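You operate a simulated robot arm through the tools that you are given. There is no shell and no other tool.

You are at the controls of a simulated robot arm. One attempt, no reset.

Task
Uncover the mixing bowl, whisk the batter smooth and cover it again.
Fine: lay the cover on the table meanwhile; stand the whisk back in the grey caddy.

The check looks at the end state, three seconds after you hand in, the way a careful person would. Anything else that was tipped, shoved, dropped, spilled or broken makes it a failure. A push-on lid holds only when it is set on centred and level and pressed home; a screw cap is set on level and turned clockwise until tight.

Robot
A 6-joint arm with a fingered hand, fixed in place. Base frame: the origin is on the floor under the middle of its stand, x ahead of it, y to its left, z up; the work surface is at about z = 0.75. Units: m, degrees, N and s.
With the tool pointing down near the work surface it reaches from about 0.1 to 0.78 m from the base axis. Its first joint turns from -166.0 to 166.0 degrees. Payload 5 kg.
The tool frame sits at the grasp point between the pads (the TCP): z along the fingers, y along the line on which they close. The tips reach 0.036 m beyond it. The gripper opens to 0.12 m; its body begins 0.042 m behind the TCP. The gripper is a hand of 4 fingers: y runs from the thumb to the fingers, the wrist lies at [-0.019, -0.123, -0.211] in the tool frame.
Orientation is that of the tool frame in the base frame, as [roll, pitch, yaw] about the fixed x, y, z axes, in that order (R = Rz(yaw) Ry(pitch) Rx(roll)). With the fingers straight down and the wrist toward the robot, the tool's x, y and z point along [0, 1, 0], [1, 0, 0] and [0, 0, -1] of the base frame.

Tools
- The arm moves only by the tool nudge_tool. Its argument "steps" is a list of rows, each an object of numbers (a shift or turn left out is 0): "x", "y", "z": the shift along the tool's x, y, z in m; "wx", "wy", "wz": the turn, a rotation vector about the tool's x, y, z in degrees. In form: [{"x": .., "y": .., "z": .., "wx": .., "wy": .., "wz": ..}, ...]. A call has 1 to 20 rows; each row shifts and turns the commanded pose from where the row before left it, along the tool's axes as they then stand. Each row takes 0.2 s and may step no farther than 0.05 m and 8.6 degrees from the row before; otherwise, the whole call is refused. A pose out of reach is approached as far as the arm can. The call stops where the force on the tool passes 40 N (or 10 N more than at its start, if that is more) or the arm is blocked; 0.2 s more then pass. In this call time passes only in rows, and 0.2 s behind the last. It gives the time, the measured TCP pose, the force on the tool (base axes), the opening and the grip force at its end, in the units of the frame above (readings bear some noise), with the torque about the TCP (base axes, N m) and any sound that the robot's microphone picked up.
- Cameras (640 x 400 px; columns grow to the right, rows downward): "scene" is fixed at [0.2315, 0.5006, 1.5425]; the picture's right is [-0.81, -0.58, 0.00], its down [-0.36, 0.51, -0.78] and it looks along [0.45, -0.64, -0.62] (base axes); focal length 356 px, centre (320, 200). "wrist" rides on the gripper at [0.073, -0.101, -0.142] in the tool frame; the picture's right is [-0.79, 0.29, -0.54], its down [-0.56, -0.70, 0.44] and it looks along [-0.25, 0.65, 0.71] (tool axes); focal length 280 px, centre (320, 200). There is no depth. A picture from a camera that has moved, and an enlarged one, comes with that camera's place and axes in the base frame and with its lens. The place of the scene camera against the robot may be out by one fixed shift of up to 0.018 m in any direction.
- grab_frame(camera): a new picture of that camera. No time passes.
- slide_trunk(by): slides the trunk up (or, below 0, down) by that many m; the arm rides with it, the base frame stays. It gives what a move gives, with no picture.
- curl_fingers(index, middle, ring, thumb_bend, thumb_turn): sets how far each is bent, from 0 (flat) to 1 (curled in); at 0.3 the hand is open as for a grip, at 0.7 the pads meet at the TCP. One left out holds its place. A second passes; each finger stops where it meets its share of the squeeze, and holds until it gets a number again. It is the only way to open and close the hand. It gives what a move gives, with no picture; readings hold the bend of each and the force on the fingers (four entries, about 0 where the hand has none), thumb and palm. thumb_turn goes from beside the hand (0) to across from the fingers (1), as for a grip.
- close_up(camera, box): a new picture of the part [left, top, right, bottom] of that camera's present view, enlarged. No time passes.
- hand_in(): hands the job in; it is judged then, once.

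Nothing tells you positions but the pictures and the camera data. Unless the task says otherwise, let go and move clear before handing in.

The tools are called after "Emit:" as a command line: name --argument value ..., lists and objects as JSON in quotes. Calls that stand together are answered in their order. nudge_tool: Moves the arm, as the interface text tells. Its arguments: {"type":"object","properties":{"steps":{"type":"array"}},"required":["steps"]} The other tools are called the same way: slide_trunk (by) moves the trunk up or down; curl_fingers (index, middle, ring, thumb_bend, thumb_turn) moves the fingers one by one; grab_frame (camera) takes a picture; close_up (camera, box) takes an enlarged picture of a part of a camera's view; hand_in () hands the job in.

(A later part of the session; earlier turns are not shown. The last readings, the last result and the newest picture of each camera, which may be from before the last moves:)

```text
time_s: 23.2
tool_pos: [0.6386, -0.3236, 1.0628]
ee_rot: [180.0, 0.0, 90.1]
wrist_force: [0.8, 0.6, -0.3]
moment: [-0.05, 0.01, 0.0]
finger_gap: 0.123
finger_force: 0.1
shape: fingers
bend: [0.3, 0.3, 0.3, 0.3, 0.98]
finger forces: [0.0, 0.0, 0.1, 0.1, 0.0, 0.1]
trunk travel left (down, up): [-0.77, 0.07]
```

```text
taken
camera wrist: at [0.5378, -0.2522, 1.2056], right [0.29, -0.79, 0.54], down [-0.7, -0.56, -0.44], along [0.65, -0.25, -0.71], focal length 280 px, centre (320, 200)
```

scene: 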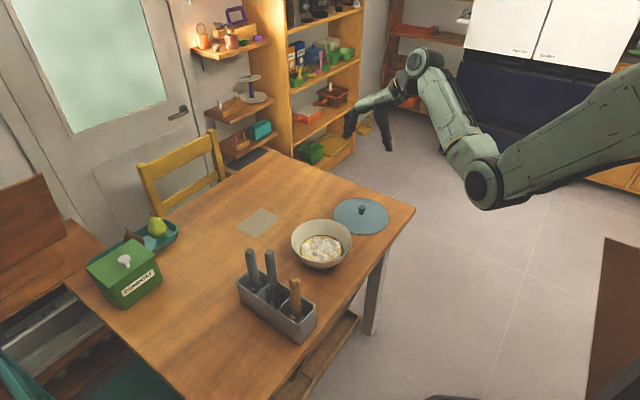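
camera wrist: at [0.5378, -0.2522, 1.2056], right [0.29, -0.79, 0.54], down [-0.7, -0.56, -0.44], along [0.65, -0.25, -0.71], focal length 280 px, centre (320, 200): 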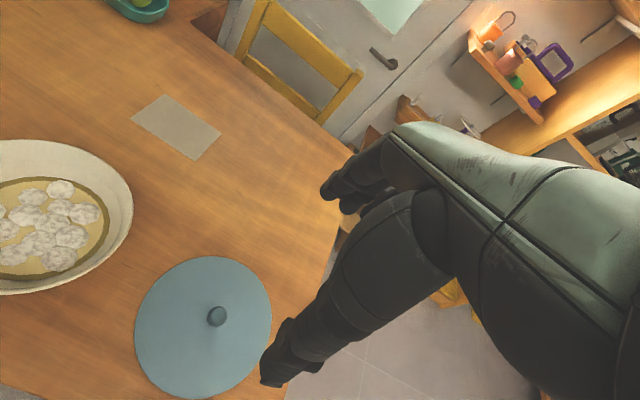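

The lid is confirmed at about (0.636, -0.325) on the table. Next I'll swing over toward the caddy at a safe height and turn the hand 90° so it closes across the caddy's short side.

Emit:
nudge_tool --steps '[{"x": 0.03}, {"x": 0.042}, {"x": 0.042}, {"x": 0.042}, {"x": 0.042}, {"x": 0.042}, {"x": 0.042}, {"x": 0.03}, {"wz": -8.18}, {"wz": -8.18}, {"wz": -8.18}, {"wz": -8.18}, {"wz": -8.18}, {"wz": -8.18}, {"wz": -8.18}, {"wz": -8.18}, {"wz": -8.18}, {"wz": -8.18}]'

Emit:
grab_frame --camera "scene"

Emit:
grab_frame --camera "wrist"

```text
time_s: 27.0
tool_pos: [0.6386, -0.0131, 1.0636]
ee_rot: [-180.0, 0.0, 171.9]
wrist_force: [0.2, -0.4, 0.2]
moment: [0.02, 0.03, -0.03]
finger_gap: 0.1234
finger_force: 0.0
shape: fingers
bend: [0.3, 0.3, 0.3, 0.3, 0.98]
finger forces: [0.0, 0.0, 0.1, 0.0, 0.1, 0.0]
trunk travel left (down, up): [-0.77, 0.07]
```

```text
taken
```

scene: 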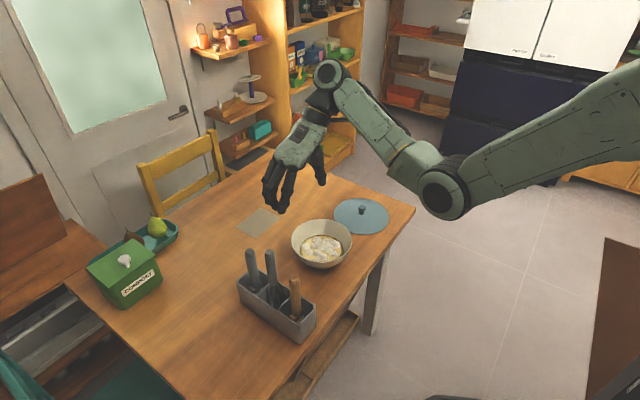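

```text
taken
camera wrist: at [0.5519, -0.1035, 1.2063], right [0.82, 0.17, 0.54], down [0.46, -0.77, -0.44], along [0.34, 0.61, -0.71], focal length 280 px, centre (320, 200)
```

wrist: 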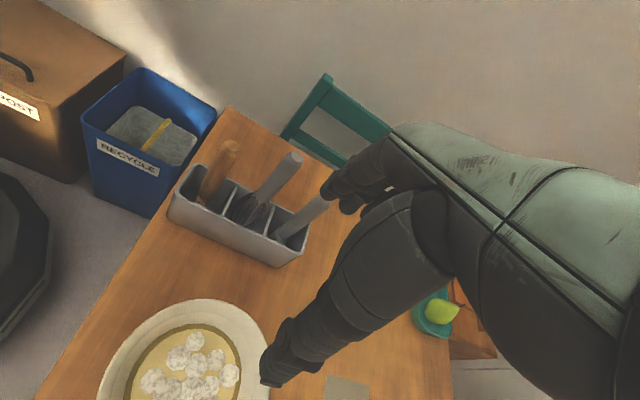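

Emit:
nudge_tool --steps '[{"wz": -8.1}]'

Emit:
grab_frame --camera "wrist"

Emit:
close_up --camera "wrist" --box '[130, 100, 340, 280]'

```text
time_s: 27.4
tool_pos: [0.6411, -0.0133, 1.0611]
ee_rot: [-180.0, -0.1, 179.8]
wrist_force: [-0.6, 0.1, -0.4]
moment: [-0.01, 0.02, -0.04]
finger_gap: 0.1233
finger_force: 0.0
shape: fingers
bend: [0.3, 0.3, 0.3, 0.3, 0.98]
finger forces: [0.0, 0.1, 0.0, 0.0, 0.0, 0.1]
out of reach, approached as far as the arm can: row 1
trunk travel left (down, up): [-0.77, 0.07]
```

```text
taken
camera wrist: at [0.5679, -0.1139, 1.2026], right [0.79, 0.29, 0.54], down [0.56, -0.7, -0.44], along [0.25, 0.65, -0.71], focal length 280 px, centre (320, 200)
```

wrist: 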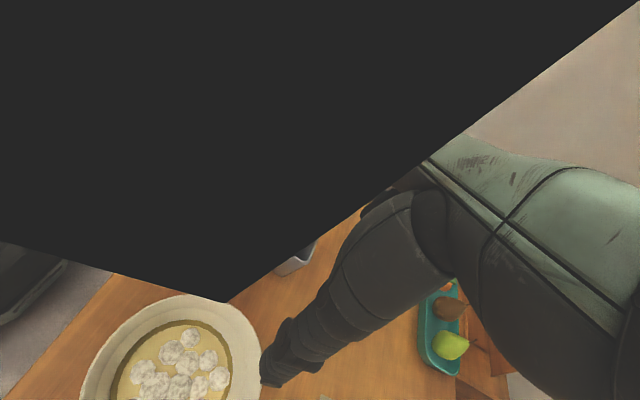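

```text
2.22 times, centred on (235, 190) of wrist
camera zoom: at [0.5679, -0.1139, 1.2026], right [0.79, 0.29, 0.54], down [0.56, -0.7, -0.44], along [0.25, 0.65, -0.71], focal length 623 px, centre (509, 222)
```

zoom: 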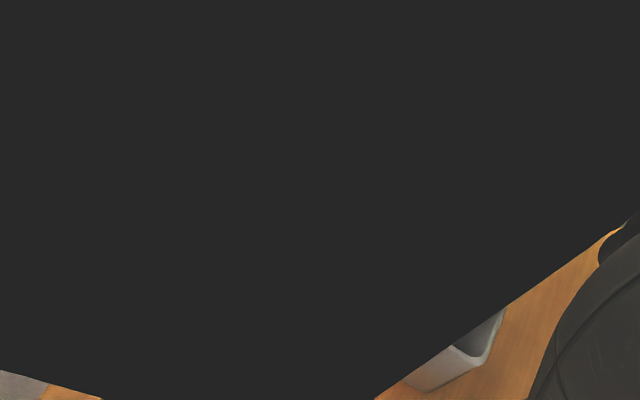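

Emit:
grab_frame --camera "scene"

Emit:
close_up --camera "scene" --box '[230, 40, 430, 240]'

```text
taken
```

scene: 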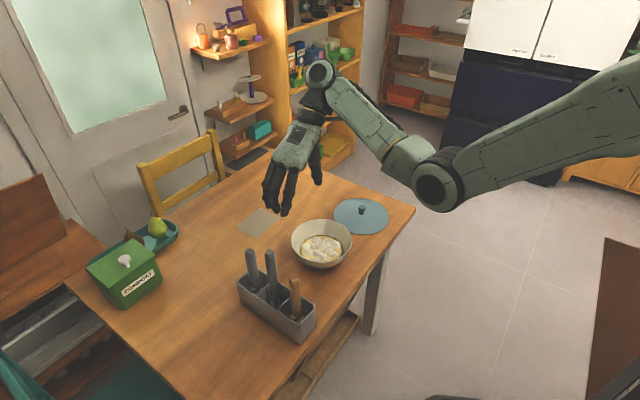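

```text
2.00 times, centred on (330, 140) of scene
camera zoom: at [0.2315, 0.5006, 1.5425], right [-0.81, -0.58, 0.0], down [-0.36, 0.51, -0.78], along [0.45, -0.64, -0.62], focal length 712 px, centre (300, 320)
```

zoom: 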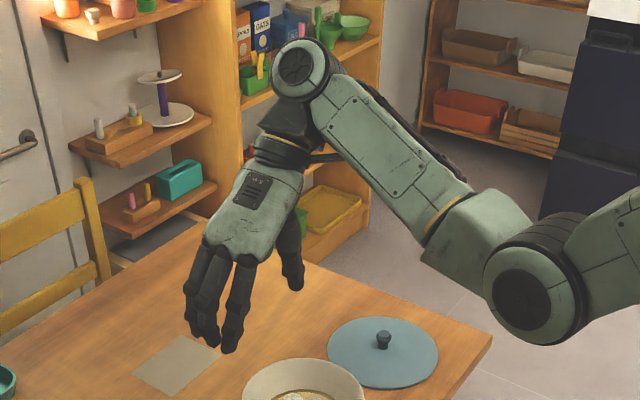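

At yaw 180 the forearm crowds the hand camera and the wrist is at its limit, so I'll back off to about yaw 165. I'll also move nearer the caddy to measure the whisk.

Emit:
nudge_tool --steps '[{"wz": 7.5}, {"wz": 7.5}, {"x": 0.02, "y": 0.032}, {"x": 0.02, "y": 0.032}]'

Emit:
grab_frame --camera "wrist"

Emit:
close_up --camera "wrist" --box '[100, 80, 340, 320]'

Emit:
close_up --camera "scene" --box '[200, 140, 360, 300]'

```text
time_s: 28.4
tool_pos: [0.617, 0.0601, 1.0597]
ee_rot: [-180.0, 0.0, 164.9]
wrist_force: [0.4, -0.3, 0.0]
moment: [0.01, 0.01, -0.03]
finger_gap: 0.1232
finger_force: 0.2
shape: fingers
bend: [0.3, 0.3, 0.3, 0.3, 0.98]
finger forces: [0.0, 0.1, 0.0, 0.1, 0.0, 0.0]
trunk travel left (down, up): [-0.77, 0.07]
```

```text
taken
camera wrist: at [0.5211, -0.0187, 1.2023], right [0.84, 0.07, 0.54], down [0.36, -0.82, -0.44], along [0.41, 0.56, -0.71], focal length 280 px, centre (320, 200)
```

wrist: 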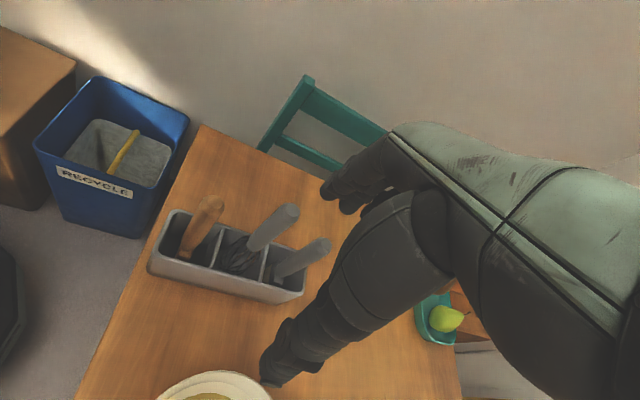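

```text
1.67 times, centred on (220, 200) of wrist
camera zoom: at [0.5211, -0.0187, 1.2023], right [0.84, 0.07, 0.54], down [0.36, -0.82, -0.44], along [0.41, 0.56, -0.71], focal length 467 px, centre (487, 200)
```

zoom: 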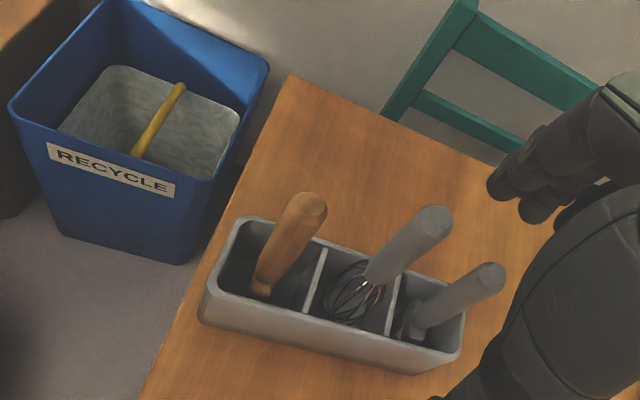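

```text
2.50 times, centred on (280, 220) of scene
camera zoom: at [0.2315, 0.5006, 1.5425], right [-0.81, -0.58, 0.0], down [-0.36, 0.51, -0.78], along [0.45, -0.64, -0.62], focal length 890 px, centre (420, 150)
```

zoom: 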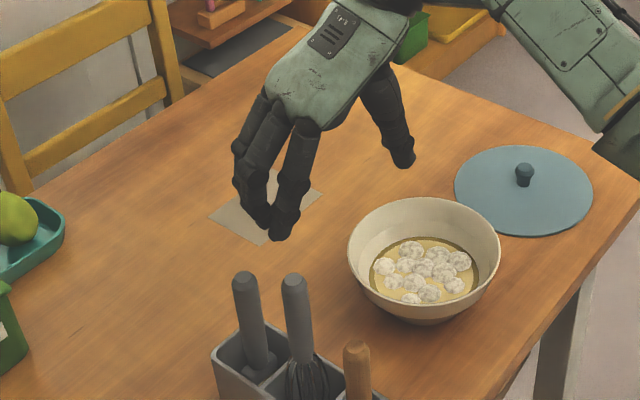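

The whisk handle axis is at about (0.617, 0.131), vertical, with its top near z≈0.978. I'll move over it at height and then check.

Emit:
nudge_tool --steps '[{"x": 0.0092, "y": 0.0343}, {"x": 0.0092, "y": 0.0343}, {"z": 0.02}, {"z": 0.02}]'

Emit:
grab_frame --camera "wrist"

Emit:
close_up --camera "scene" --box '[190, 160, 350, 350]'

```text
time_s: 29.4
tool_pos: [0.6193, 0.1334, 1.0212]
ee_rot: [-179.9, 0.0, 164.9]
wrist_force: [-0.6, 1.2, 0.4]
moment: [-0.01, -0.02, 0.04]
finger_gap: 0.1235
finger_force: 0.1
shape: fingers
bend: [0.3, 0.3, 0.3, 0.3, 0.98]
finger forces: [0.0, 0.1, 0.1, 0.0, 0.0, 0.0]
trunk travel left (down, up): [-0.77, 0.07]
```

```text
taken
camera wrist: at [0.522, 0.0539, 1.1632], right [0.84, 0.07, 0.54], down [0.36, -0.82, -0.44], along [0.41, 0.56, -0.71], focal length 280 px, centre (320, 200)
```

wrist: 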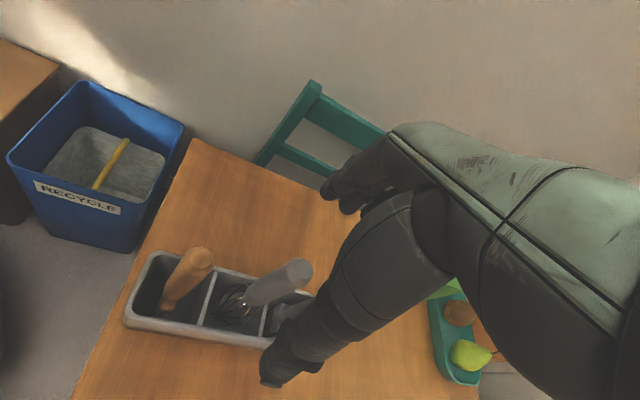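

```text
2.11 times, centred on (270, 255) of scene
camera zoom: at [0.2315, 0.5006, 1.5425], right [-0.81, -0.58, 0.0], down [-0.36, 0.51, -0.78], along [0.45, -0.64, -0.62], focal length 749 px, centre (425, 84)
```

zoom: 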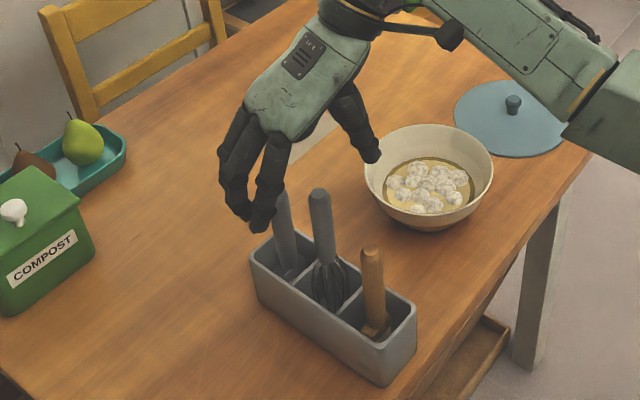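

The handle is within 4 mm of the grasp axis. I'll apply that small correction and descend around the handle.

Emit:
nudge_tool --steps '[{"x": 0.0026, "y": -0.0039}, {"z": 0.02}, {"z": 0.02}, {"z": 0.02}, {"z": 0.014}]'

Emit:
grab_frame --camera "wrist"

Emit:
close_up --camera "scene" --box '[190, 180, 340, 340]'

```text
time_s: 30.6
tool_pos: [0.6153, 0.1286, 0.9468]
ee_rot: [-179.9, -0.1, 164.9]
wrist_force: [-0.2, -0.3, 0.1]
moment: [-0.03, -0.04, -0.02]
finger_gap: 0.1235
finger_force: 0.1
shape: fingers
bend: [0.3, 0.3, 0.3, 0.3, 0.98]
finger forces: [0.0, 0.0, 0.1, 0.0, 0.0, 0.0]
trunk travel left (down, up): [-0.77, 0.07]
```

```text
taken
camera wrist: at [0.5198, 0.0496, 1.0894], right [0.84, 0.07, 0.54], down [0.36, -0.82, -0.44], along [0.41, 0.56, -0.71], focal length 280 px, centre (320, 200)
```

wrist: 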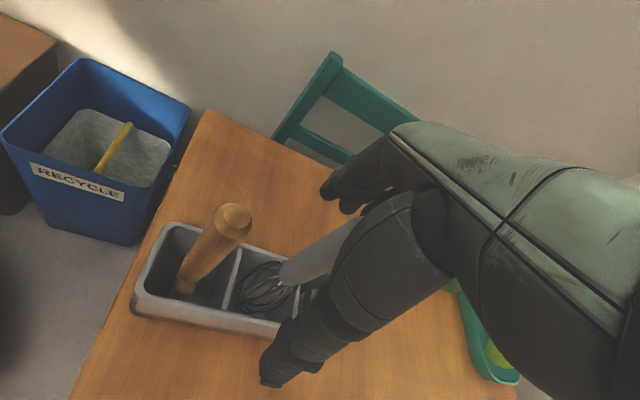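

```text
2.50 times, centred on (265, 260) of scene
camera zoom: at [0.2315, 0.5006, 1.5425], right [-0.81, -0.58, 0.0], down [-0.36, 0.51, -0.78], along [0.45, -0.64, -0.62], focal length 890 px, centre (458, 50)
```

zoom: 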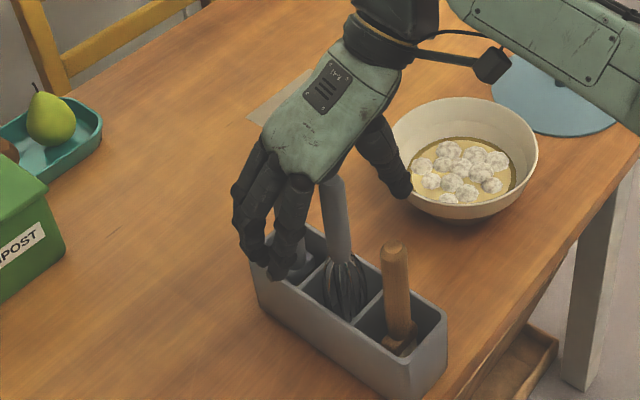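

The handle is inside the open hand with no contact. I'll close thumb, index and middle partway, with the ring kept back.

Emit:
curl_fingers --index 0.57 --middle 0.57 --ring 0.45 --thumb_bend 0.57 --thumb_turn 1.0

Emit:
close_up --camera "wrist" --box '[200, 160, 400, 400]'

Emit:
close_up --camera "scene" --box '[230, 200, 320, 310]'

```text
time_s: 31.6
tool_pos: [0.6152, 0.1279, 0.9463]
ee_rot: [-180.0, 0.0, 164.9]
wrist_force: [-0.8, -1.3, -0.6]
moment: [0.0, 0.03, -0.02]
finger_gap: 0.0466
finger_force: 0.1
shape: fingers
bend: [0.56, 0.56, 0.45, 0.56, 1.0]
finger forces: [0.1, 0.0, 0.1, 0.0, 0.1, 0.0]
trunk travel left (down, up): [-0.77, 0.07]
```

```text
1.67 times, centred on (300, 280) of wrist
camera zoom: at [0.5197, 0.0495, 1.0898], right [0.84, 0.07, 0.54], down [0.36, -0.82, -0.44], along [0.41, 0.56, -0.71], focal length 467 px, centre (353, 67)
```

zoom: 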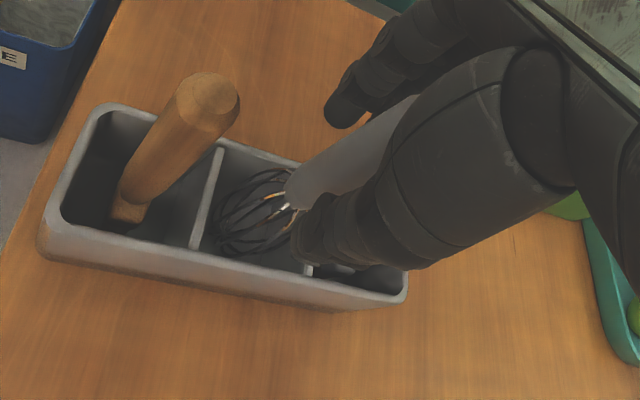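

```text
3.64 times, centred on (275, 255) of scene
camera zoom: at [0.2315, 0.5006, 1.5425], right [-0.81, -0.58, 0.0], down [-0.36, 0.51, -0.78], along [0.45, -0.64, -0.62], focal length 1294 px, centre (484, 0)
```

zoom: 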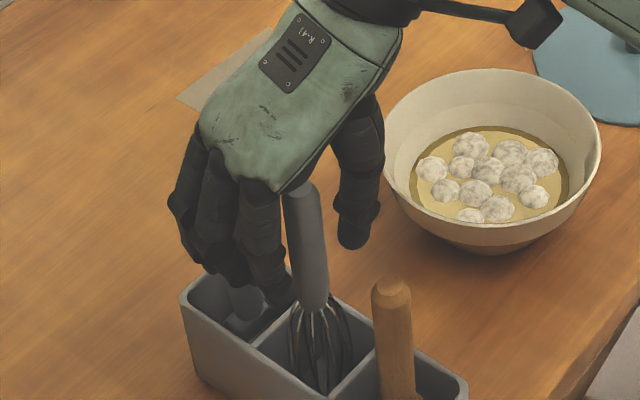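

Emit:
curl_fingers --index 0.8 --middle 0.8 --ring 0.5 --thumb_bend 0.8

Emit:
close_up --camera "wrist" --box '[200, 160, 400, 400]'

Emit:
close_up --camera "scene" --box '[230, 200, 320, 310]'

```text
time_s: 32.6
tool_pos: [0.617, 0.1283, 0.947]
ee_rot: [180.0, 0.0, 164.9]
wrist_force: [0.2, -0.2, -0.1]
moment: [0.01, -0.02, 0.0]
finger_gap: 0.0184
finger_force: 17.2
shape: fingers
bend: [0.62, 0.66, 0.5, 0.7, 1.0]
finger forces: [8.6, 6.9, 0.0, 0.1, 19.3, 0.1]
trunk travel left (down, up): [-0.77, 0.07]
```

```text
1.67 times, centred on (300, 280) of wrist
camera zoom: at [0.5197, 0.0495, 1.0897], right [0.84, 0.07, 0.54], down [0.36, -0.82, -0.44], along [0.41, 0.56, -0.71], focal length 467 px, centre (353, 67)
```

zoom: 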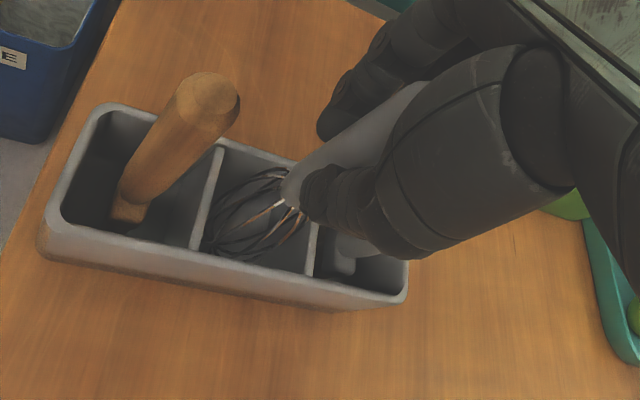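

```text
3.64 times, centred on (275, 255) of scene
camera zoom: at [0.2315, 0.5006, 1.5425], right [-0.81, -0.58, 0.0], down [-0.36, 0.51, -0.78], along [0.45, -0.64, -0.62], focal length 1294 px, centre (484, 0)
```

zoom: 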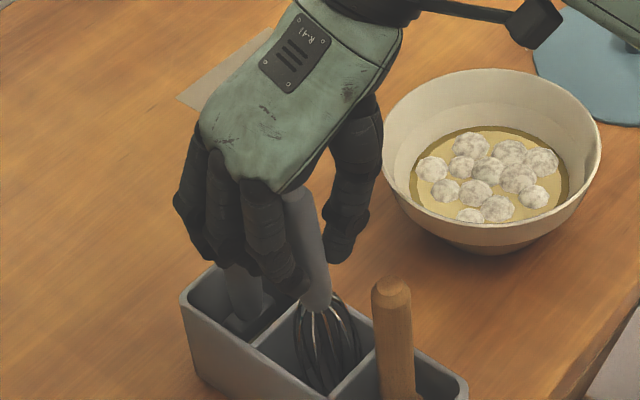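

The whisk handle is gripped (thumb about 19 N). I'll lift slowly and look for slip or tilt.

Emit:
nudge_tool --steps '[{"z": -0.005}, {"z": -0.01}, {"z": -0.015}, {"z": -0.02}, {"z": -0.02}, {"z": -0.02}, {"z": -0.02}, {"z": -0.02}]'

Emit:
grab_frame --camera "wrist"

Emit:
close_up --camera "scene" --box '[210, 150, 340, 330]'

```text
time_s: 34.4
tool_pos: [0.6148, 0.1298, 1.0772]
ee_rot: [-180.0, -0.1, 164.9]
wrist_force: [-0.4, -0.3, -1.0]
moment: [0.01, 0.0, 0.0]
finger_gap: 0.0187
finger_force: 17.5
shape: fingers
bend: [0.62, 0.66, 0.5, 0.7, 1.0]
finger forces: [8.8, 7.1, 0.0, 0.0, 19.1, 0.0]
trunk travel left (down, up): [-0.77, 0.07]
```

```text
taken
camera wrist: at [0.5186, 0.0499, 1.2202], right [0.84, 0.07, 0.54], down [0.36, -0.82, -0.44], along [0.41, 0.56, -0.71], focal length 280 px, centre (320, 200)
```

wrist: 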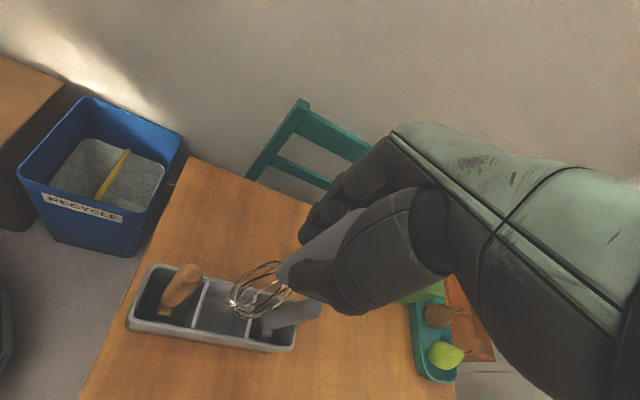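

```text
2.22 times, centred on (275, 240) of scene
camera zoom: at [0.2315, 0.5006, 1.5425], right [-0.81, -0.58, 0.0], down [-0.36, 0.51, -0.78], along [0.45, -0.64, -0.62], focal length 791 px, centre (420, 111)
```

zoom: 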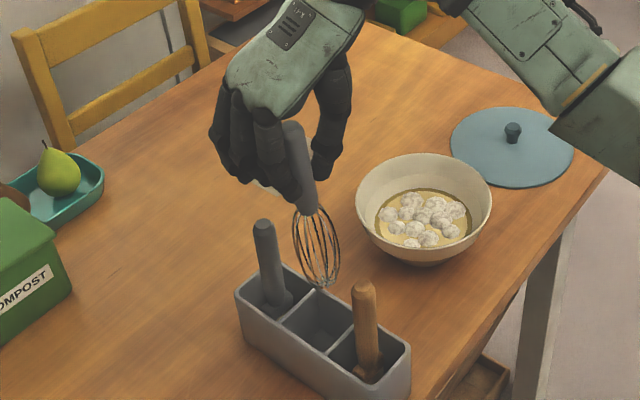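

The whisk is out of the caddy with only about 2–3° of tilt. Before moving over the bowl I'll measure the bowl and batter.

Emit:
close_up --camera "scene" --box '[280, 205, 365, 280]'

```text
5.33 times, centred on (322, 242) of scene
camera zoom: at [0.2315, 0.5006, 1.5425], right [-0.81, -0.58, 0.0], down [-0.36, 0.51, -0.78], along [0.45, -0.64, -0.62], focal length 1898 px, centre (307, -27)
```

zoom: 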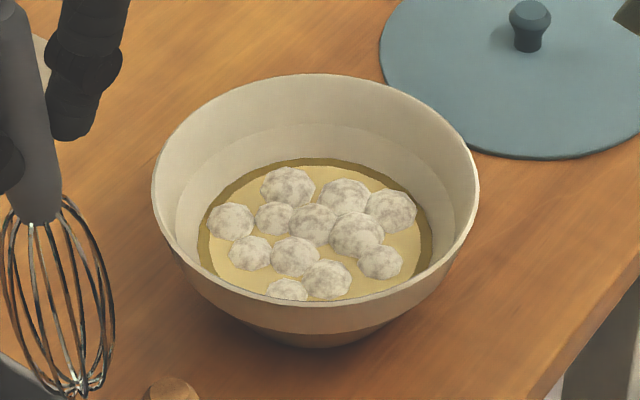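

The bowl rim centre coincides with where the lid was, at about (0.6365, -0.0905). The rim is at about z 0.83 and the batter surface at about z 0.784. I'll turn the hand to yaw 120 and carry the whisk over the bowl.

Emit:
nudge_tool --steps '[{"wz": 5}, {"wz": 8}, {"wz": 8}, {"wz": 8}, {"wz": 8}, {"wz": 8}, {"x": -0.0146, "y": -0.00613}, {"x": -0.0292, "y": -0.01226}, {"x": -0.0292, "y": -0.01226}, {"x": -0.0292, "y": -0.01226}, {"x": -0.0292, "y": -0.01226}, {"x": -0.0292, "y": -0.01226}, {"x": -0.0292, "y": -0.01226}, {"x": -0.0146, "y": -0.00613}]'

Emit:
grab_frame --camera "wrist"

Emit:
grab_frame --camera "scene"

Emit:
close_up --camera "scene" --box '[260, 130, 390, 290]'

```text
time_s: 37.4
tool_pos: [0.6404, -0.0925, 1.0798]
ee_rot: [-179.9, 0.0, 119.9]
wrist_force: [0.4, 0.1, -0.4]
moment: [-0.02, 0.01, 0.0]
finger_gap: 0.0183
finger_force: 18.1
shape: fingers
bend: [0.62, 0.66, 0.5, 0.7, 1.0]
finger forces: [9.3, 7.9, 0.0, 0.0, 18.9, 0.0]
trunk travel left (down, up): [-0.77, 0.07]
```

```text
taken
camera wrist: at [0.5173, -0.0804, 1.2218], right [0.64, -0.54, 0.54], down [-0.33, -0.83, -0.44], along [0.69, 0.11, -0.71], focal length 280 px, centre (320, 200)
```

wrist: 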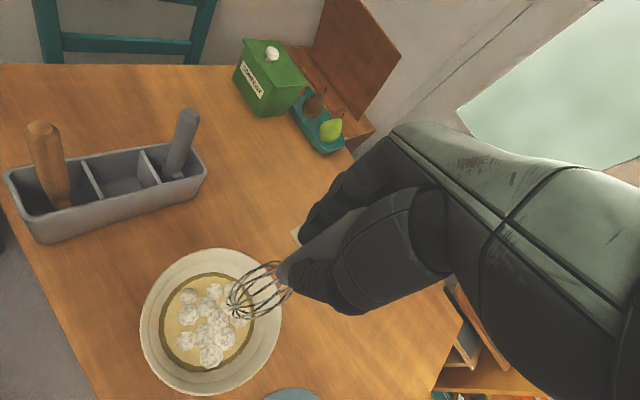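

```text
taken
```

scene: 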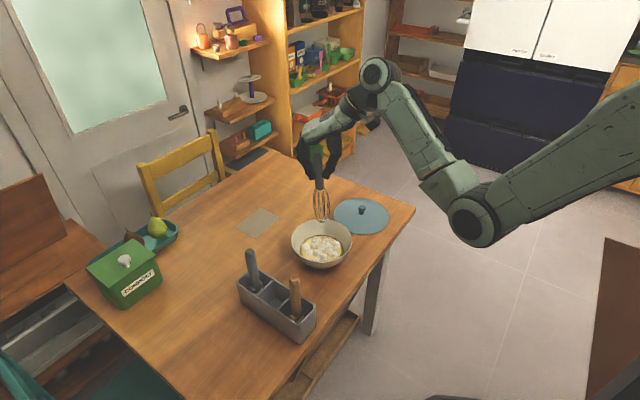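

```text
2.50 times, centred on (325, 210) of scene
camera zoom: at [0.2315, 0.5006, 1.5425], right [-0.81, -0.58, 0.0], down [-0.36, 0.51, -0.78], along [0.45, -0.64, -0.62], focal length 890 px, centre (308, 175)
```

zoom: 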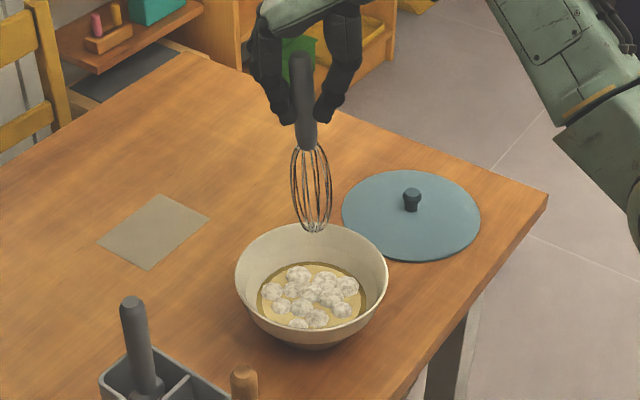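

Emit:
close_up --camera "wrist" --box '[120, 230, 320, 400]'

```text
2.35 times, centred on (220, 315) of wrist
camera zoom: at [0.5173, -0.0804, 1.2218], right [0.64, -0.54, 0.54], down [-0.33, -0.83, -0.44], along [0.69, 0.11, -0.71], focal length 660 px, centre (555, -71)
```

zoom: 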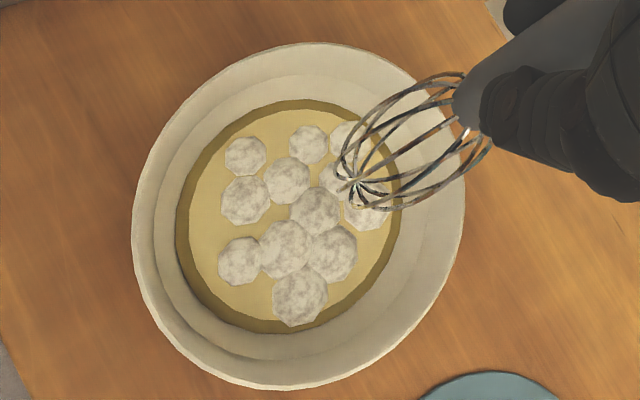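

The bowl centre is confirmed at about (0.6365, -0.0925), and the whisk tip is about 3 mm off it. I'll lower the whisk toward the batter.

Emit:
nudge_tool --steps '[{"y": 0.0036, "z": 0.01}, {"z": 0.02}, {"z": 0.02}, {"z": 0.02}, {"z": 0.015}, {"z": 0.01}]'

Emit:
close_up --camera "scene" --box '[270, 170, 380, 280]'

Emit:
close_up --camera "wrist" --box '[120, 200, 340, 400]'

```text
time_s: 38.8
tool_pos: [0.6455, -0.0919, 0.983]
ee_rot: [180.0, 0.0, 119.9]
wrist_force: [0.0, -0.1, 0.3]
moment: [-0.01, 0.03, 0.03]
finger_gap: 0.0183
finger_force: 18.5
shape: fingers
bend: [0.61, 0.66, 0.5, 0.71, 1.0]
finger forces: [9.5, 8.0, 0.0, 0.0, 18.7, 0.0]
trunk travel left (down, up): [-0.77, 0.07]
```

```text
3.64 times, centred on (325, 225) of scene
camera zoom: at [0.2315, 0.5006, 1.5425], right [-0.81, -0.58, 0.0], down [-0.36, 0.51, -0.78], along [0.45, -0.64, -0.62], focal length 1294 px, centre (302, 109)
```

zoom: 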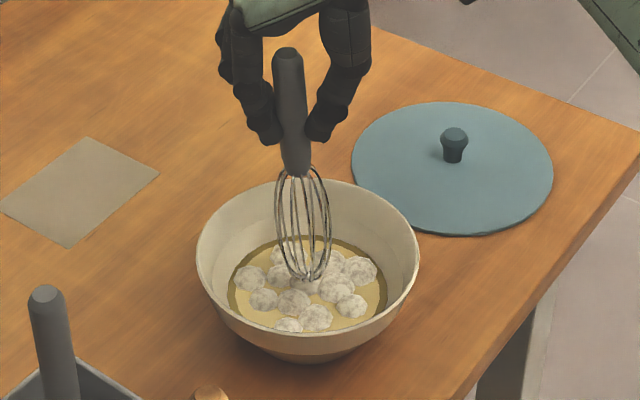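

```text
2.00 times, centred on (230, 300) of wrist
camera zoom: at [0.5208, -0.08, 1.124], right [0.64, -0.54, 0.54], down [-0.33, -0.83, -0.44], along [0.69, 0.11, -0.71], focal length 561 px, centre (500, 0)
```

zoom: 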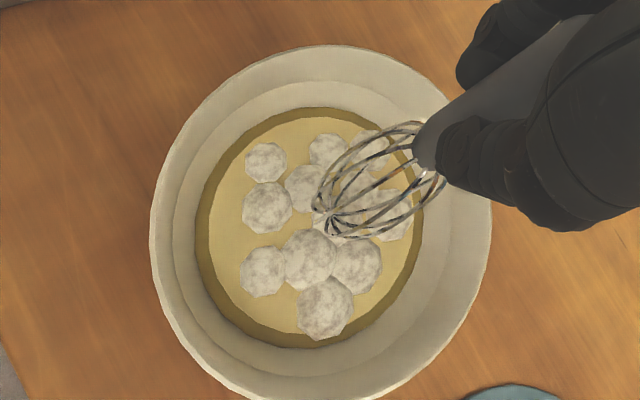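

Emit:
nudge_tool --steps '[{"z": 0.005}, {"z": 0.005}]'

Emit:
nudge_tool --steps '[{"z": 0.004}, {"z": 0.004}]'

Emit:
close_up --camera "scene" --box '[285, 210, 360, 280]'

Emit:
close_up --camera "wrist" --box '[120, 200, 340, 400]'

```text
time_s: 39.4
tool_pos: [0.6462, -0.0907, 0.9719]
ee_rot: [180.0, 0.1, 119.9]
wrist_force: [0.0, 0.3, -1.3]
moment: [-0.03, 0.03, 0.0]
finger_gap: 0.0185
finger_force: 17.8
shape: fingers
bend: [0.61, 0.66, 0.5, 0.71, 1.0]
finger forces: [9.5, 8.1, 0.0, 0.1, 18.7, 0.0]
trunk travel left (down, up): [-0.77, 0.07]
```

```text
time_s: 40.0
tool_pos: [0.6441, -0.0911, 0.9637]
ee_rot: [180.0, 0.0, 119.9]
wrist_force: [0.6, -0.7, 0.4]
moment: [-0.01, -0.01, 0.01]
finger_gap: 0.0186
finger_force: 18.7
shape: fingers
bend: [0.61, 0.66, 0.5, 0.71, 1.0]
finger forces: [9.4, 8.0, 0.1, 0.1, 18.8, 0.0]
trunk travel left (down, up): [-0.77, 0.07]
```

```text
5.71 times, centred on (322, 245) of scene
camera zoom: at [0.2315, 0.5006, 1.5425], right [-0.81, -0.58, 0.0], down [-0.36, 0.51, -0.78], along [0.45, -0.64, -0.62], focal length 2034 px, centre (306, -57)
```

zoom: 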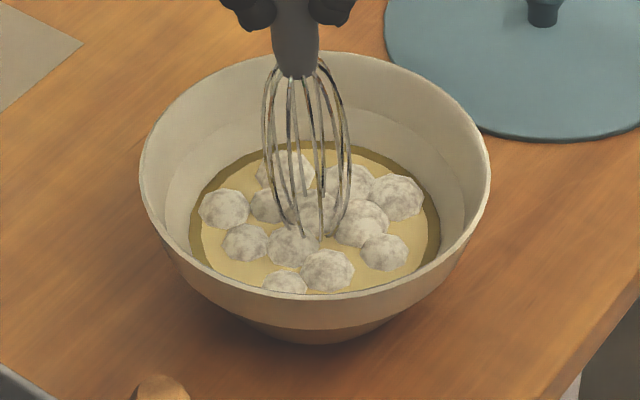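

```text
2.00 times, centred on (230, 300) of wrist
camera zoom: at [0.5207, -0.0786, 1.1065], right [0.64, -0.54, 0.54], down [-0.33, -0.83, -0.44], along [0.69, 0.11, -0.71], focal length 561 px, centre (500, 0)
```

zoom: 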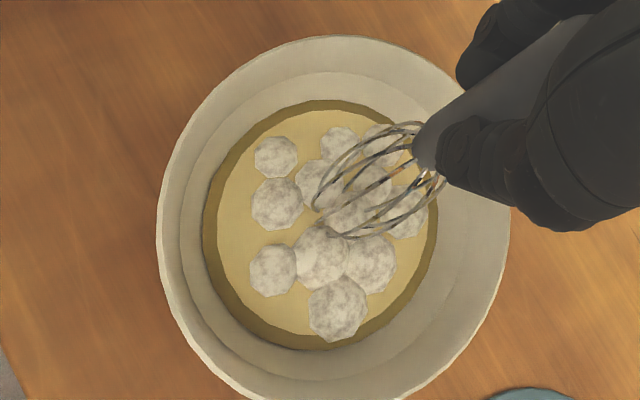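

The whisk tip is now below the batter surface. I'll go a little deeper while watching for bottom contact.

Emit:
nudge_tool --steps '[{"z": 0.003}, {"z": 0.002}]'

Emit:
nudge_tool --steps '[{"z": 0.002}, {"z": 0.001}]'

```text
time_s: 40.6
tool_pos: [0.6443, -0.091, 0.9584]
ee_rot: [180.0, 0.0, 119.9]
wrist_force: [0.7, -0.6, -0.9]
moment: [0.01, 0.01, 0.01]
finger_gap: 0.0186
finger_force: 18.1
shape: fingers
bend: [0.61, 0.66, 0.5, 0.71, 1.0]
finger forces: [9.3, 8.0, 0.1, 0.0, 18.7, 0.0]
trunk travel left (down, up): [-0.77, 0.07]
```

```text
time_s: 41.2
tool_pos: [0.6442, -0.0903, 0.956]
ee_rot: [-180.0, 0.0, 119.9]
wrist_force: [0.1, 0.4, -1.7]
moment: [0.0, -0.02, -0.01]
finger_gap: 0.0185
finger_force: 18.1
shape: fingers
bend: [0.61, 0.66, 0.5, 0.71, 1.0]
finger forces: [9.4, 8.0, 0.0, 0.0, 18.7, 0.0]
trunk travel left (down, up): [-0.77, 0.07]
```

No contact and depth is fine. I'll do one gentle stirring circle of 25 mm radius and check the grip and forces.

Emit:
nudge_tool --steps '[{"x": 0.0125}, {"x": 0.0125}, {"x": -0.0048, "y": 0.0147}, {"x": -0.0125, "y": 0.0091}, {"x": -0.01545}, {"x": -0.0125, "y": -0.0091}, {"x": -0.0048, "y": -0.0147}, {"x": 0.0048, "y": -0.0147}, {"x": 0.0125, "y": -0.0091}, {"x": 0.01545}, {"x": 0.0125, "y": 0.0091}, {"x": 0.0048, "y": 0.0147}]'

Emit:
close_up --camera "scene" --box '[270, 170, 380, 280]'

Emit:
close_up --camera "wrist" --box '[120, 200, 340, 400]'

```text
time_s: 43.8
tool_pos: [0.6339, -0.0688, 0.9559]
ee_rot: [-179.8, 0.0, 119.9]
wrist_force: [0.2, -0.1, -0.5]
moment: [0.01, 0.01, 0.0]
finger_gap: 0.0184
finger_force: 17.8
shape: fingers
bend: [0.61, 0.66, 0.5, 0.71, 1.0]
finger forces: [9.5, 8.2, 0.1, 0.1, 18.7, 0.0]
trunk travel left (down, up): [-0.77, 0.07]
```

```text
3.64 times, centred on (325, 225) of scene
camera zoom: at [0.2315, 0.5006, 1.5425], right [-0.81, -0.58, 0.0], down [-0.36, 0.51, -0.78], along [0.45, -0.64, -0.62], focal length 1294 px, centre (302, 109)
```

zoom: 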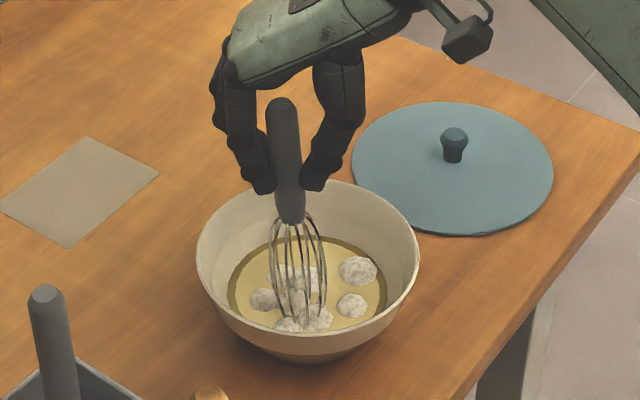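

```text
2.00 times, centred on (230, 300) of wrist
camera zoom: at [0.5096, -0.0568, 1.0991], right [0.64, -0.54, 0.54], down [-0.33, -0.83, -0.44], along [0.69, 0.11, -0.71], focal length 561 px, centre (500, 0)
```

zoom: 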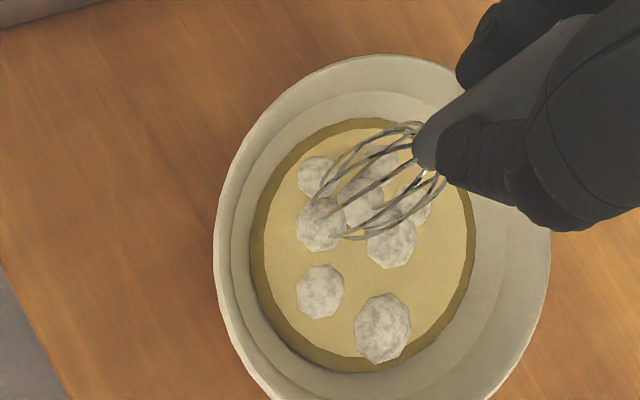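

Lumps are already breaking up (13 down to about 8), the grip is steady and the bowl hasn't moved. I'll continue with two more circles.

Emit:
nudge_tool --steps '[{"x": -0.0048, "y": 0.0147}, {"x": -0.0125, "y": 0.0091}, {"x": -0.01545}, {"x": -0.0125, "y": -0.0091}, {"x": -0.0048, "y": -0.0147}, {"x": 0.0048, "y": -0.0147}, {"x": 0.0125, "y": -0.0091}, {"x": 0.01545}, {"x": 0.0125, "y": 0.0091}, {"x": 0.0048, "y": 0.0147}, {"x": -0.0048, "y": 0.0147}, {"x": -0.0125, "y": 0.0091}, {"x": -0.01545}, {"x": -0.0125, "y": -0.0091}, {"x": -0.0048, "y": -0.0147}, {"x": 0.0048, "y": -0.0147}, {"x": 0.0125, "y": -0.0091}, {"x": 0.01545}, {"x": 0.0125, "y": 0.0091}, {"x": 0.0048, "y": 0.0147}]'

Emit:
close_up --camera "scene" --box '[270, 170, 380, 280]'

Emit:
close_up --camera "wrist" --box '[120, 200, 340, 400]'

```text
time_s: 48.0
tool_pos: [0.6321, -0.0675, 0.9582]
ee_rot: [-180.0, 0.0, 119.9]
wrist_force: [0.2, -0.1, -0.9]
moment: [0.04, 0.04, 0.01]
finger_gap: 0.0184
finger_force: 17.8
shape: fingers
bend: [0.61, 0.66, 0.5, 0.71, 1.0]
finger forces: [9.7, 8.6, 0.1, 0.0, 18.6, 0.0]
trunk travel left (down, up): [-0.77, 0.07]
```

```text
3.64 times, centred on (325, 225) of scene
camera zoom: at [0.2315, 0.5006, 1.5425], right [-0.81, -0.58, 0.0], down [-0.36, 0.51, -0.78], along [0.45, -0.64, -0.62], focal length 1294 px, centre (302, 109)
```

zoom: 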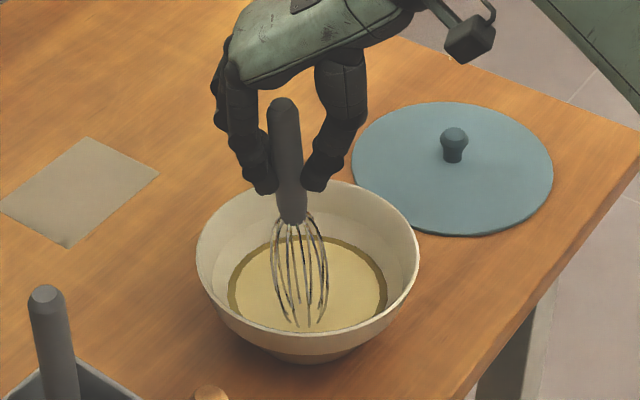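

```text
2.00 times, centred on (230, 300) of wrist
camera zoom: at [0.5075, -0.0559, 1.1006], right [0.64, -0.54, 0.54], down [-0.33, -0.83, -0.44], along [0.69, 0.11, -0.71], focal length 561 px, centre (500, 0)
```

zoom: 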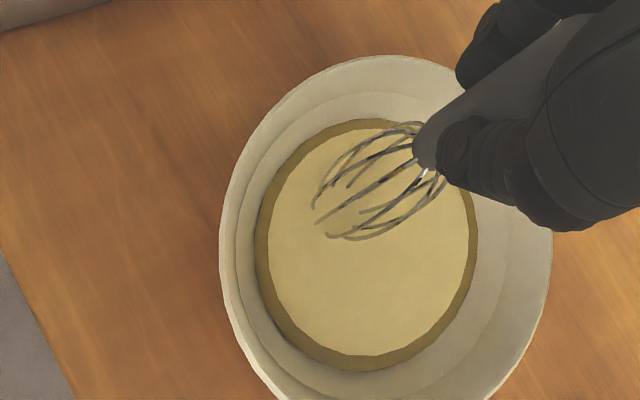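

The batter now looks smooth with no lumps. I'll do two more gentle circles for certainty, then return to the centre.

Emit:
nudge_tool --steps '[{"x": -0.0048, "y": 0.0147}, {"x": -0.0125, "y": 0.0091}, {"x": -0.01545}, {"x": -0.0125, "y": -0.0091}, {"x": -0.0048, "y": -0.0147}, {"x": 0.0048, "y": -0.0147}, {"x": 0.0125, "y": -0.0091}, {"x": 0.01545}, {"x": 0.0125, "y": 0.0091}, {"x": 0.0048, "y": 0.0147}, {"x": -0.0048, "y": 0.0147}, {"x": -0.0125, "y": 0.0091}, {"x": -0.01545}, {"x": -0.0125, "y": -0.0091}, {"x": -0.0048, "y": -0.0147}, {"x": 0.0048, "y": -0.0147}, {"x": 0.0125, "y": -0.0091}, {"x": 0.01545}, {"x": 0.0125, "y": 0.0091}, {"x": 0.0048, "y": 0.0147}]'

Emit:
nudge_tool --steps '[{"x": -0.0125}, {"x": -0.0125}, {"z": -0.005}, {"z": -0.01}, {"z": -0.015}, {"z": -0.01}]'

Emit:
close_up --camera "scene" --box '[270, 150, 380, 280]'

Emit:
close_up --camera "wrist" --box '[120, 200, 340, 400]'

```text
time_s: 52.2
tool_pos: [0.6318, -0.0683, 0.9567]
ee_rot: [-179.9, 0.0, 119.9]
wrist_force: [0.4, 0.4, -1.0]
moment: [0.0, 0.03, -0.01]
finger_gap: 0.0182
finger_force: 18.6
shape: fingers
bend: [0.61, 0.66, 0.5, 0.71, 1.0]
finger forces: [9.8, 9.0, 0.1, 0.0, 18.6, 0.0]
trunk travel left (down, up): [-0.77, 0.07]
```

```text
time_s: 53.6
tool_pos: [0.6442, -0.0911, 0.9973]
ee_rot: [-180.0, 0.0, 119.9]
wrist_force: [-0.3, -0.4, -1.6]
moment: [0.0, -0.02, -0.01]
finger_gap: 0.0185
finger_force: 18.2
shape: fingers
bend: [0.61, 0.66, 0.5, 0.71, 1.0]
finger forces: [10.0, 8.9, 0.0, 0.1, 18.5, 0.0]
trunk travel left (down, up): [-0.77, 0.07]
```

```text
3.08 times, centred on (325, 215) of scene
camera zoom: at [0.2315, 0.5006, 1.5425], right [-0.81, -0.58, 0.0], down [-0.36, 0.51, -0.78], along [0.45, -0.64, -0.62], focal length 1095 px, centre (305, 154)
```

zoom: 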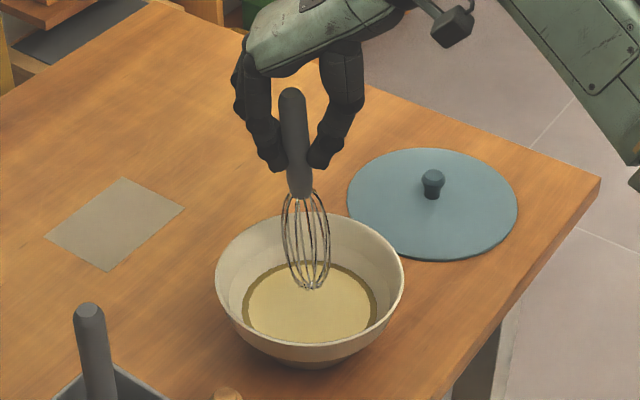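

```text
2.00 times, centred on (230, 300) of wrist
camera zoom: at [0.5196, -0.0783, 1.1397], right [0.64, -0.54, 0.54], down [-0.33, -0.83, -0.44], along [0.69, 0.11, -0.71], focal length 561 px, centre (500, 0)
```

zoom: 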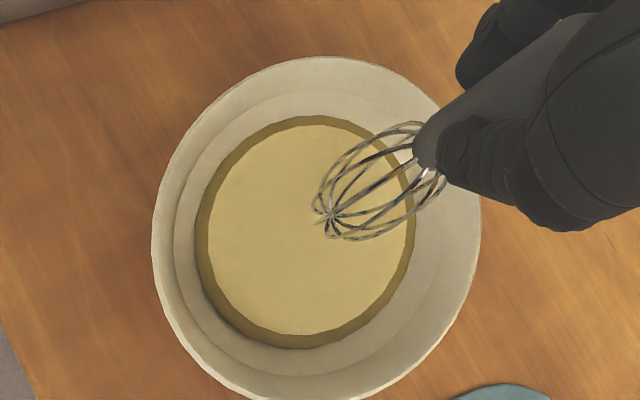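

The batter is smooth and the bowl hasn't moved. I'll let the whisk drip over the bowl for a few seconds, then raise it.

Emit:
nudge_tool --steps '[{"z": 0}, {"z": 0}, {"z": 0}, {"z": 0}, {"z": 0}, {"z": 0}, {"z": 0}, {"z": 0}, {"z": 0}, {"z": 0}, {"z": 0}, {"z": 0}, {"z": -0.01}, {"z": -0.015}, {"z": -0.02}, {"z": -0.02}, {"z": -0.015}, {"z": 0}, {"z": 0}, {"z": 0}]'

Emit:
close_up --camera "scene" --box '[260, 130, 390, 290]'

Emit:
grab_frame --camera "wrist"

```text
time_s: 57.8
tool_pos: [0.6436, -0.0918, 1.0755]
ee_rot: [-179.9, 0.0, 120.0]
wrist_force: [-0.6, -0.5, -1.3]
moment: [0.01, 0.02, -0.07]
finger_gap: 0.018
finger_force: 18.8
shape: fingers
bend: [0.61, 0.66, 0.5, 0.71, 1.0]
finger forces: [10.0, 9.0, 0.0, 0.0, 18.3, 0.0]
trunk travel left (down, up): [-0.77, 0.07]
```

```text
2.50 times, centred on (325, 210) of scene
camera zoom: at [0.2315, 0.5006, 1.5425], right [-0.81, -0.58, 0.0], down [-0.36, 0.51, -0.78], along [0.45, -0.64, -0.62], focal length 890 px, centre (308, 175)
```

zoom: 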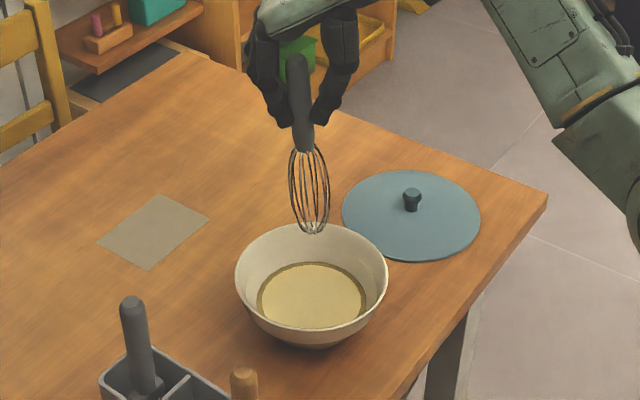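

```text
taken
camera wrist: at [0.5203, -0.0799, 1.2176], right [0.64, -0.54, 0.54], down [-0.33, -0.83, -0.44], along [0.69, 0.11, -0.71], focal length 280 px, centre (320, 200)
```

wrist: 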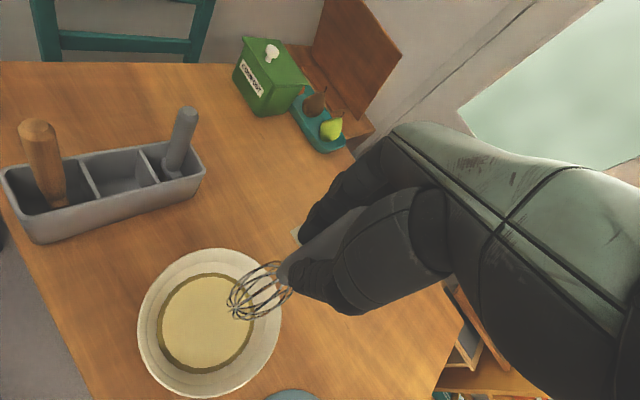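

No drips, and the batter is smooth. I'll carry the whisk back over the caddy's empty middle slot by the same path.

Emit:
nudge_tool --steps '[{"x": 0.0146, "y": 0.00587}, {"x": 0.0292, "y": 0.01174}, {"x": 0.0292, "y": 0.01174}, {"x": 0.0292, "y": 0.01174}, {"x": 0.0292, "y": 0.01174}, {"x": 0.0292, "y": 0.01174}, {"x": 0.0292, "y": 0.01174}, {"x": 0.0146, "y": 0.00587}, {"wz": -5}, {"wz": -8}, {"wz": -8}, {"wz": -8}, {"wz": -8}, {"wz": -8}]'

Emit:
close_up --camera "wrist" --box '[110, 200, 340, 380]'

Emit:
close_up --camera "scene" --box '[210, 170, 340, 350]'

```text
time_s: 60.8
tool_pos: [0.6143, 0.1285, 1.0775]
ee_rot: [-180.0, -0.1, 165.0]
wrist_force: [0.1, 0.5, -1.3]
moment: [0.01, 0.0, 0.02]
finger_gap: 0.018
finger_force: 19.3
shape: fingers
bend: [0.61, 0.66, 0.5, 0.71, 1.0]
finger forces: [10.3, 9.4, 0.0, 0.1, 18.4, 0.1]
trunk travel left (down, up): [-0.77, 0.07]
```

```text
2.22 times, centred on (225, 290) of wrist
camera zoom: at [0.5183, 0.0492, 1.2188], right [0.84, 0.07, 0.54], down [0.36, -0.82, -0.44], along [0.41, 0.57, -0.71], focal length 623 px, centre (531, 0)
```

zoom: 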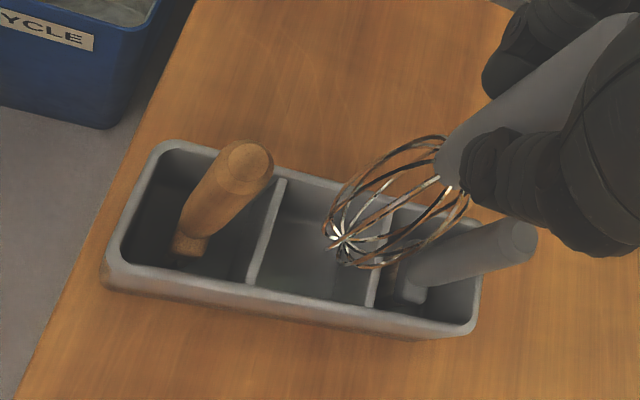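

```text
2.22 times, centred on (275, 260) of scene
camera zoom: at [0.2315, 0.5006, 1.5425], right [-0.81, -0.58, 0.0], down [-0.36, 0.51, -0.78], along [0.45, -0.64, -0.62], focal length 791 px, centre (420, 67)
```

zoom: 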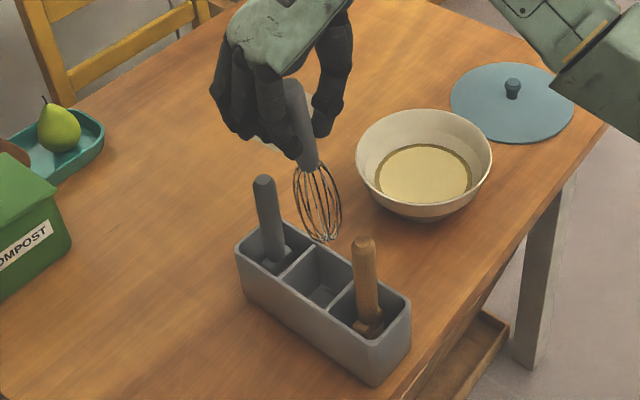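

The middle slot centre is at about (0.6165, 0.126) and the whisk leans about 2°. I'll tip the hand slightly to bring it vertical before inserting.

Emit:
nudge_tool --steps '[{"wx": -1.0, "wy": -0.25}, {"wx": -1.0, "wy": -0.25}, {"z": 0}]'

Emit:
close_up --camera "wrist" --box '[110, 200, 340, 380]'

Emit:
close_up --camera "scene" --box '[230, 170, 330, 340]'

```text
time_s: 61.6
tool_pos: [0.6149, 0.1278, 1.0755]
ee_rot: [178.0, 0.6, 165.0]
wrist_force: [-0.7, 0.0, -0.6]
moment: [-0.02, -0.01, -0.02]
finger_gap: 0.0182
finger_force: 19.4
shape: fingers
bend: [0.61, 0.66, 0.5, 0.71, 1.0]
finger forces: [10.3, 9.4, 0.1, 0.0, 18.2, 0.0]
trunk travel left (down, up): [-0.77, 0.07]
```

```text
2.22 times, centred on (225, 290) of wrist
camera zoom: at [0.5148, 0.0448, 1.214], right [0.83, 0.06, 0.56], down [0.37, -0.81, -0.46], along [0.43, 0.59, -0.69], focal length 623 px, centre (531, 0)
```

zoom: 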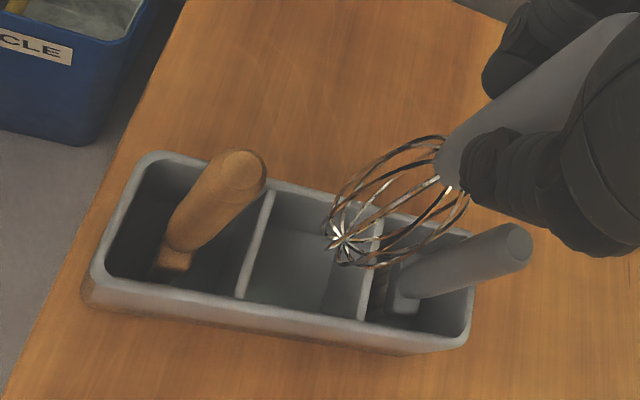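

```text
2.35 times, centred on (280, 255) of scene
camera zoom: at [0.2315, 0.5006, 1.5425], right [-0.81, -0.58, 0.0], down [-0.36, 0.51, -0.78], along [0.45, -0.64, -0.62], focal length 837 px, centre (414, 71)
```

zoom: 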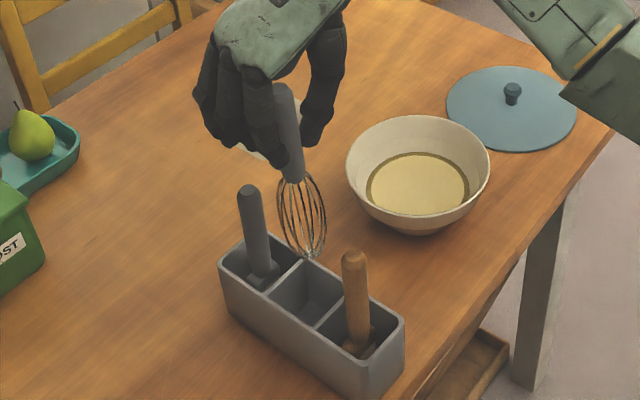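

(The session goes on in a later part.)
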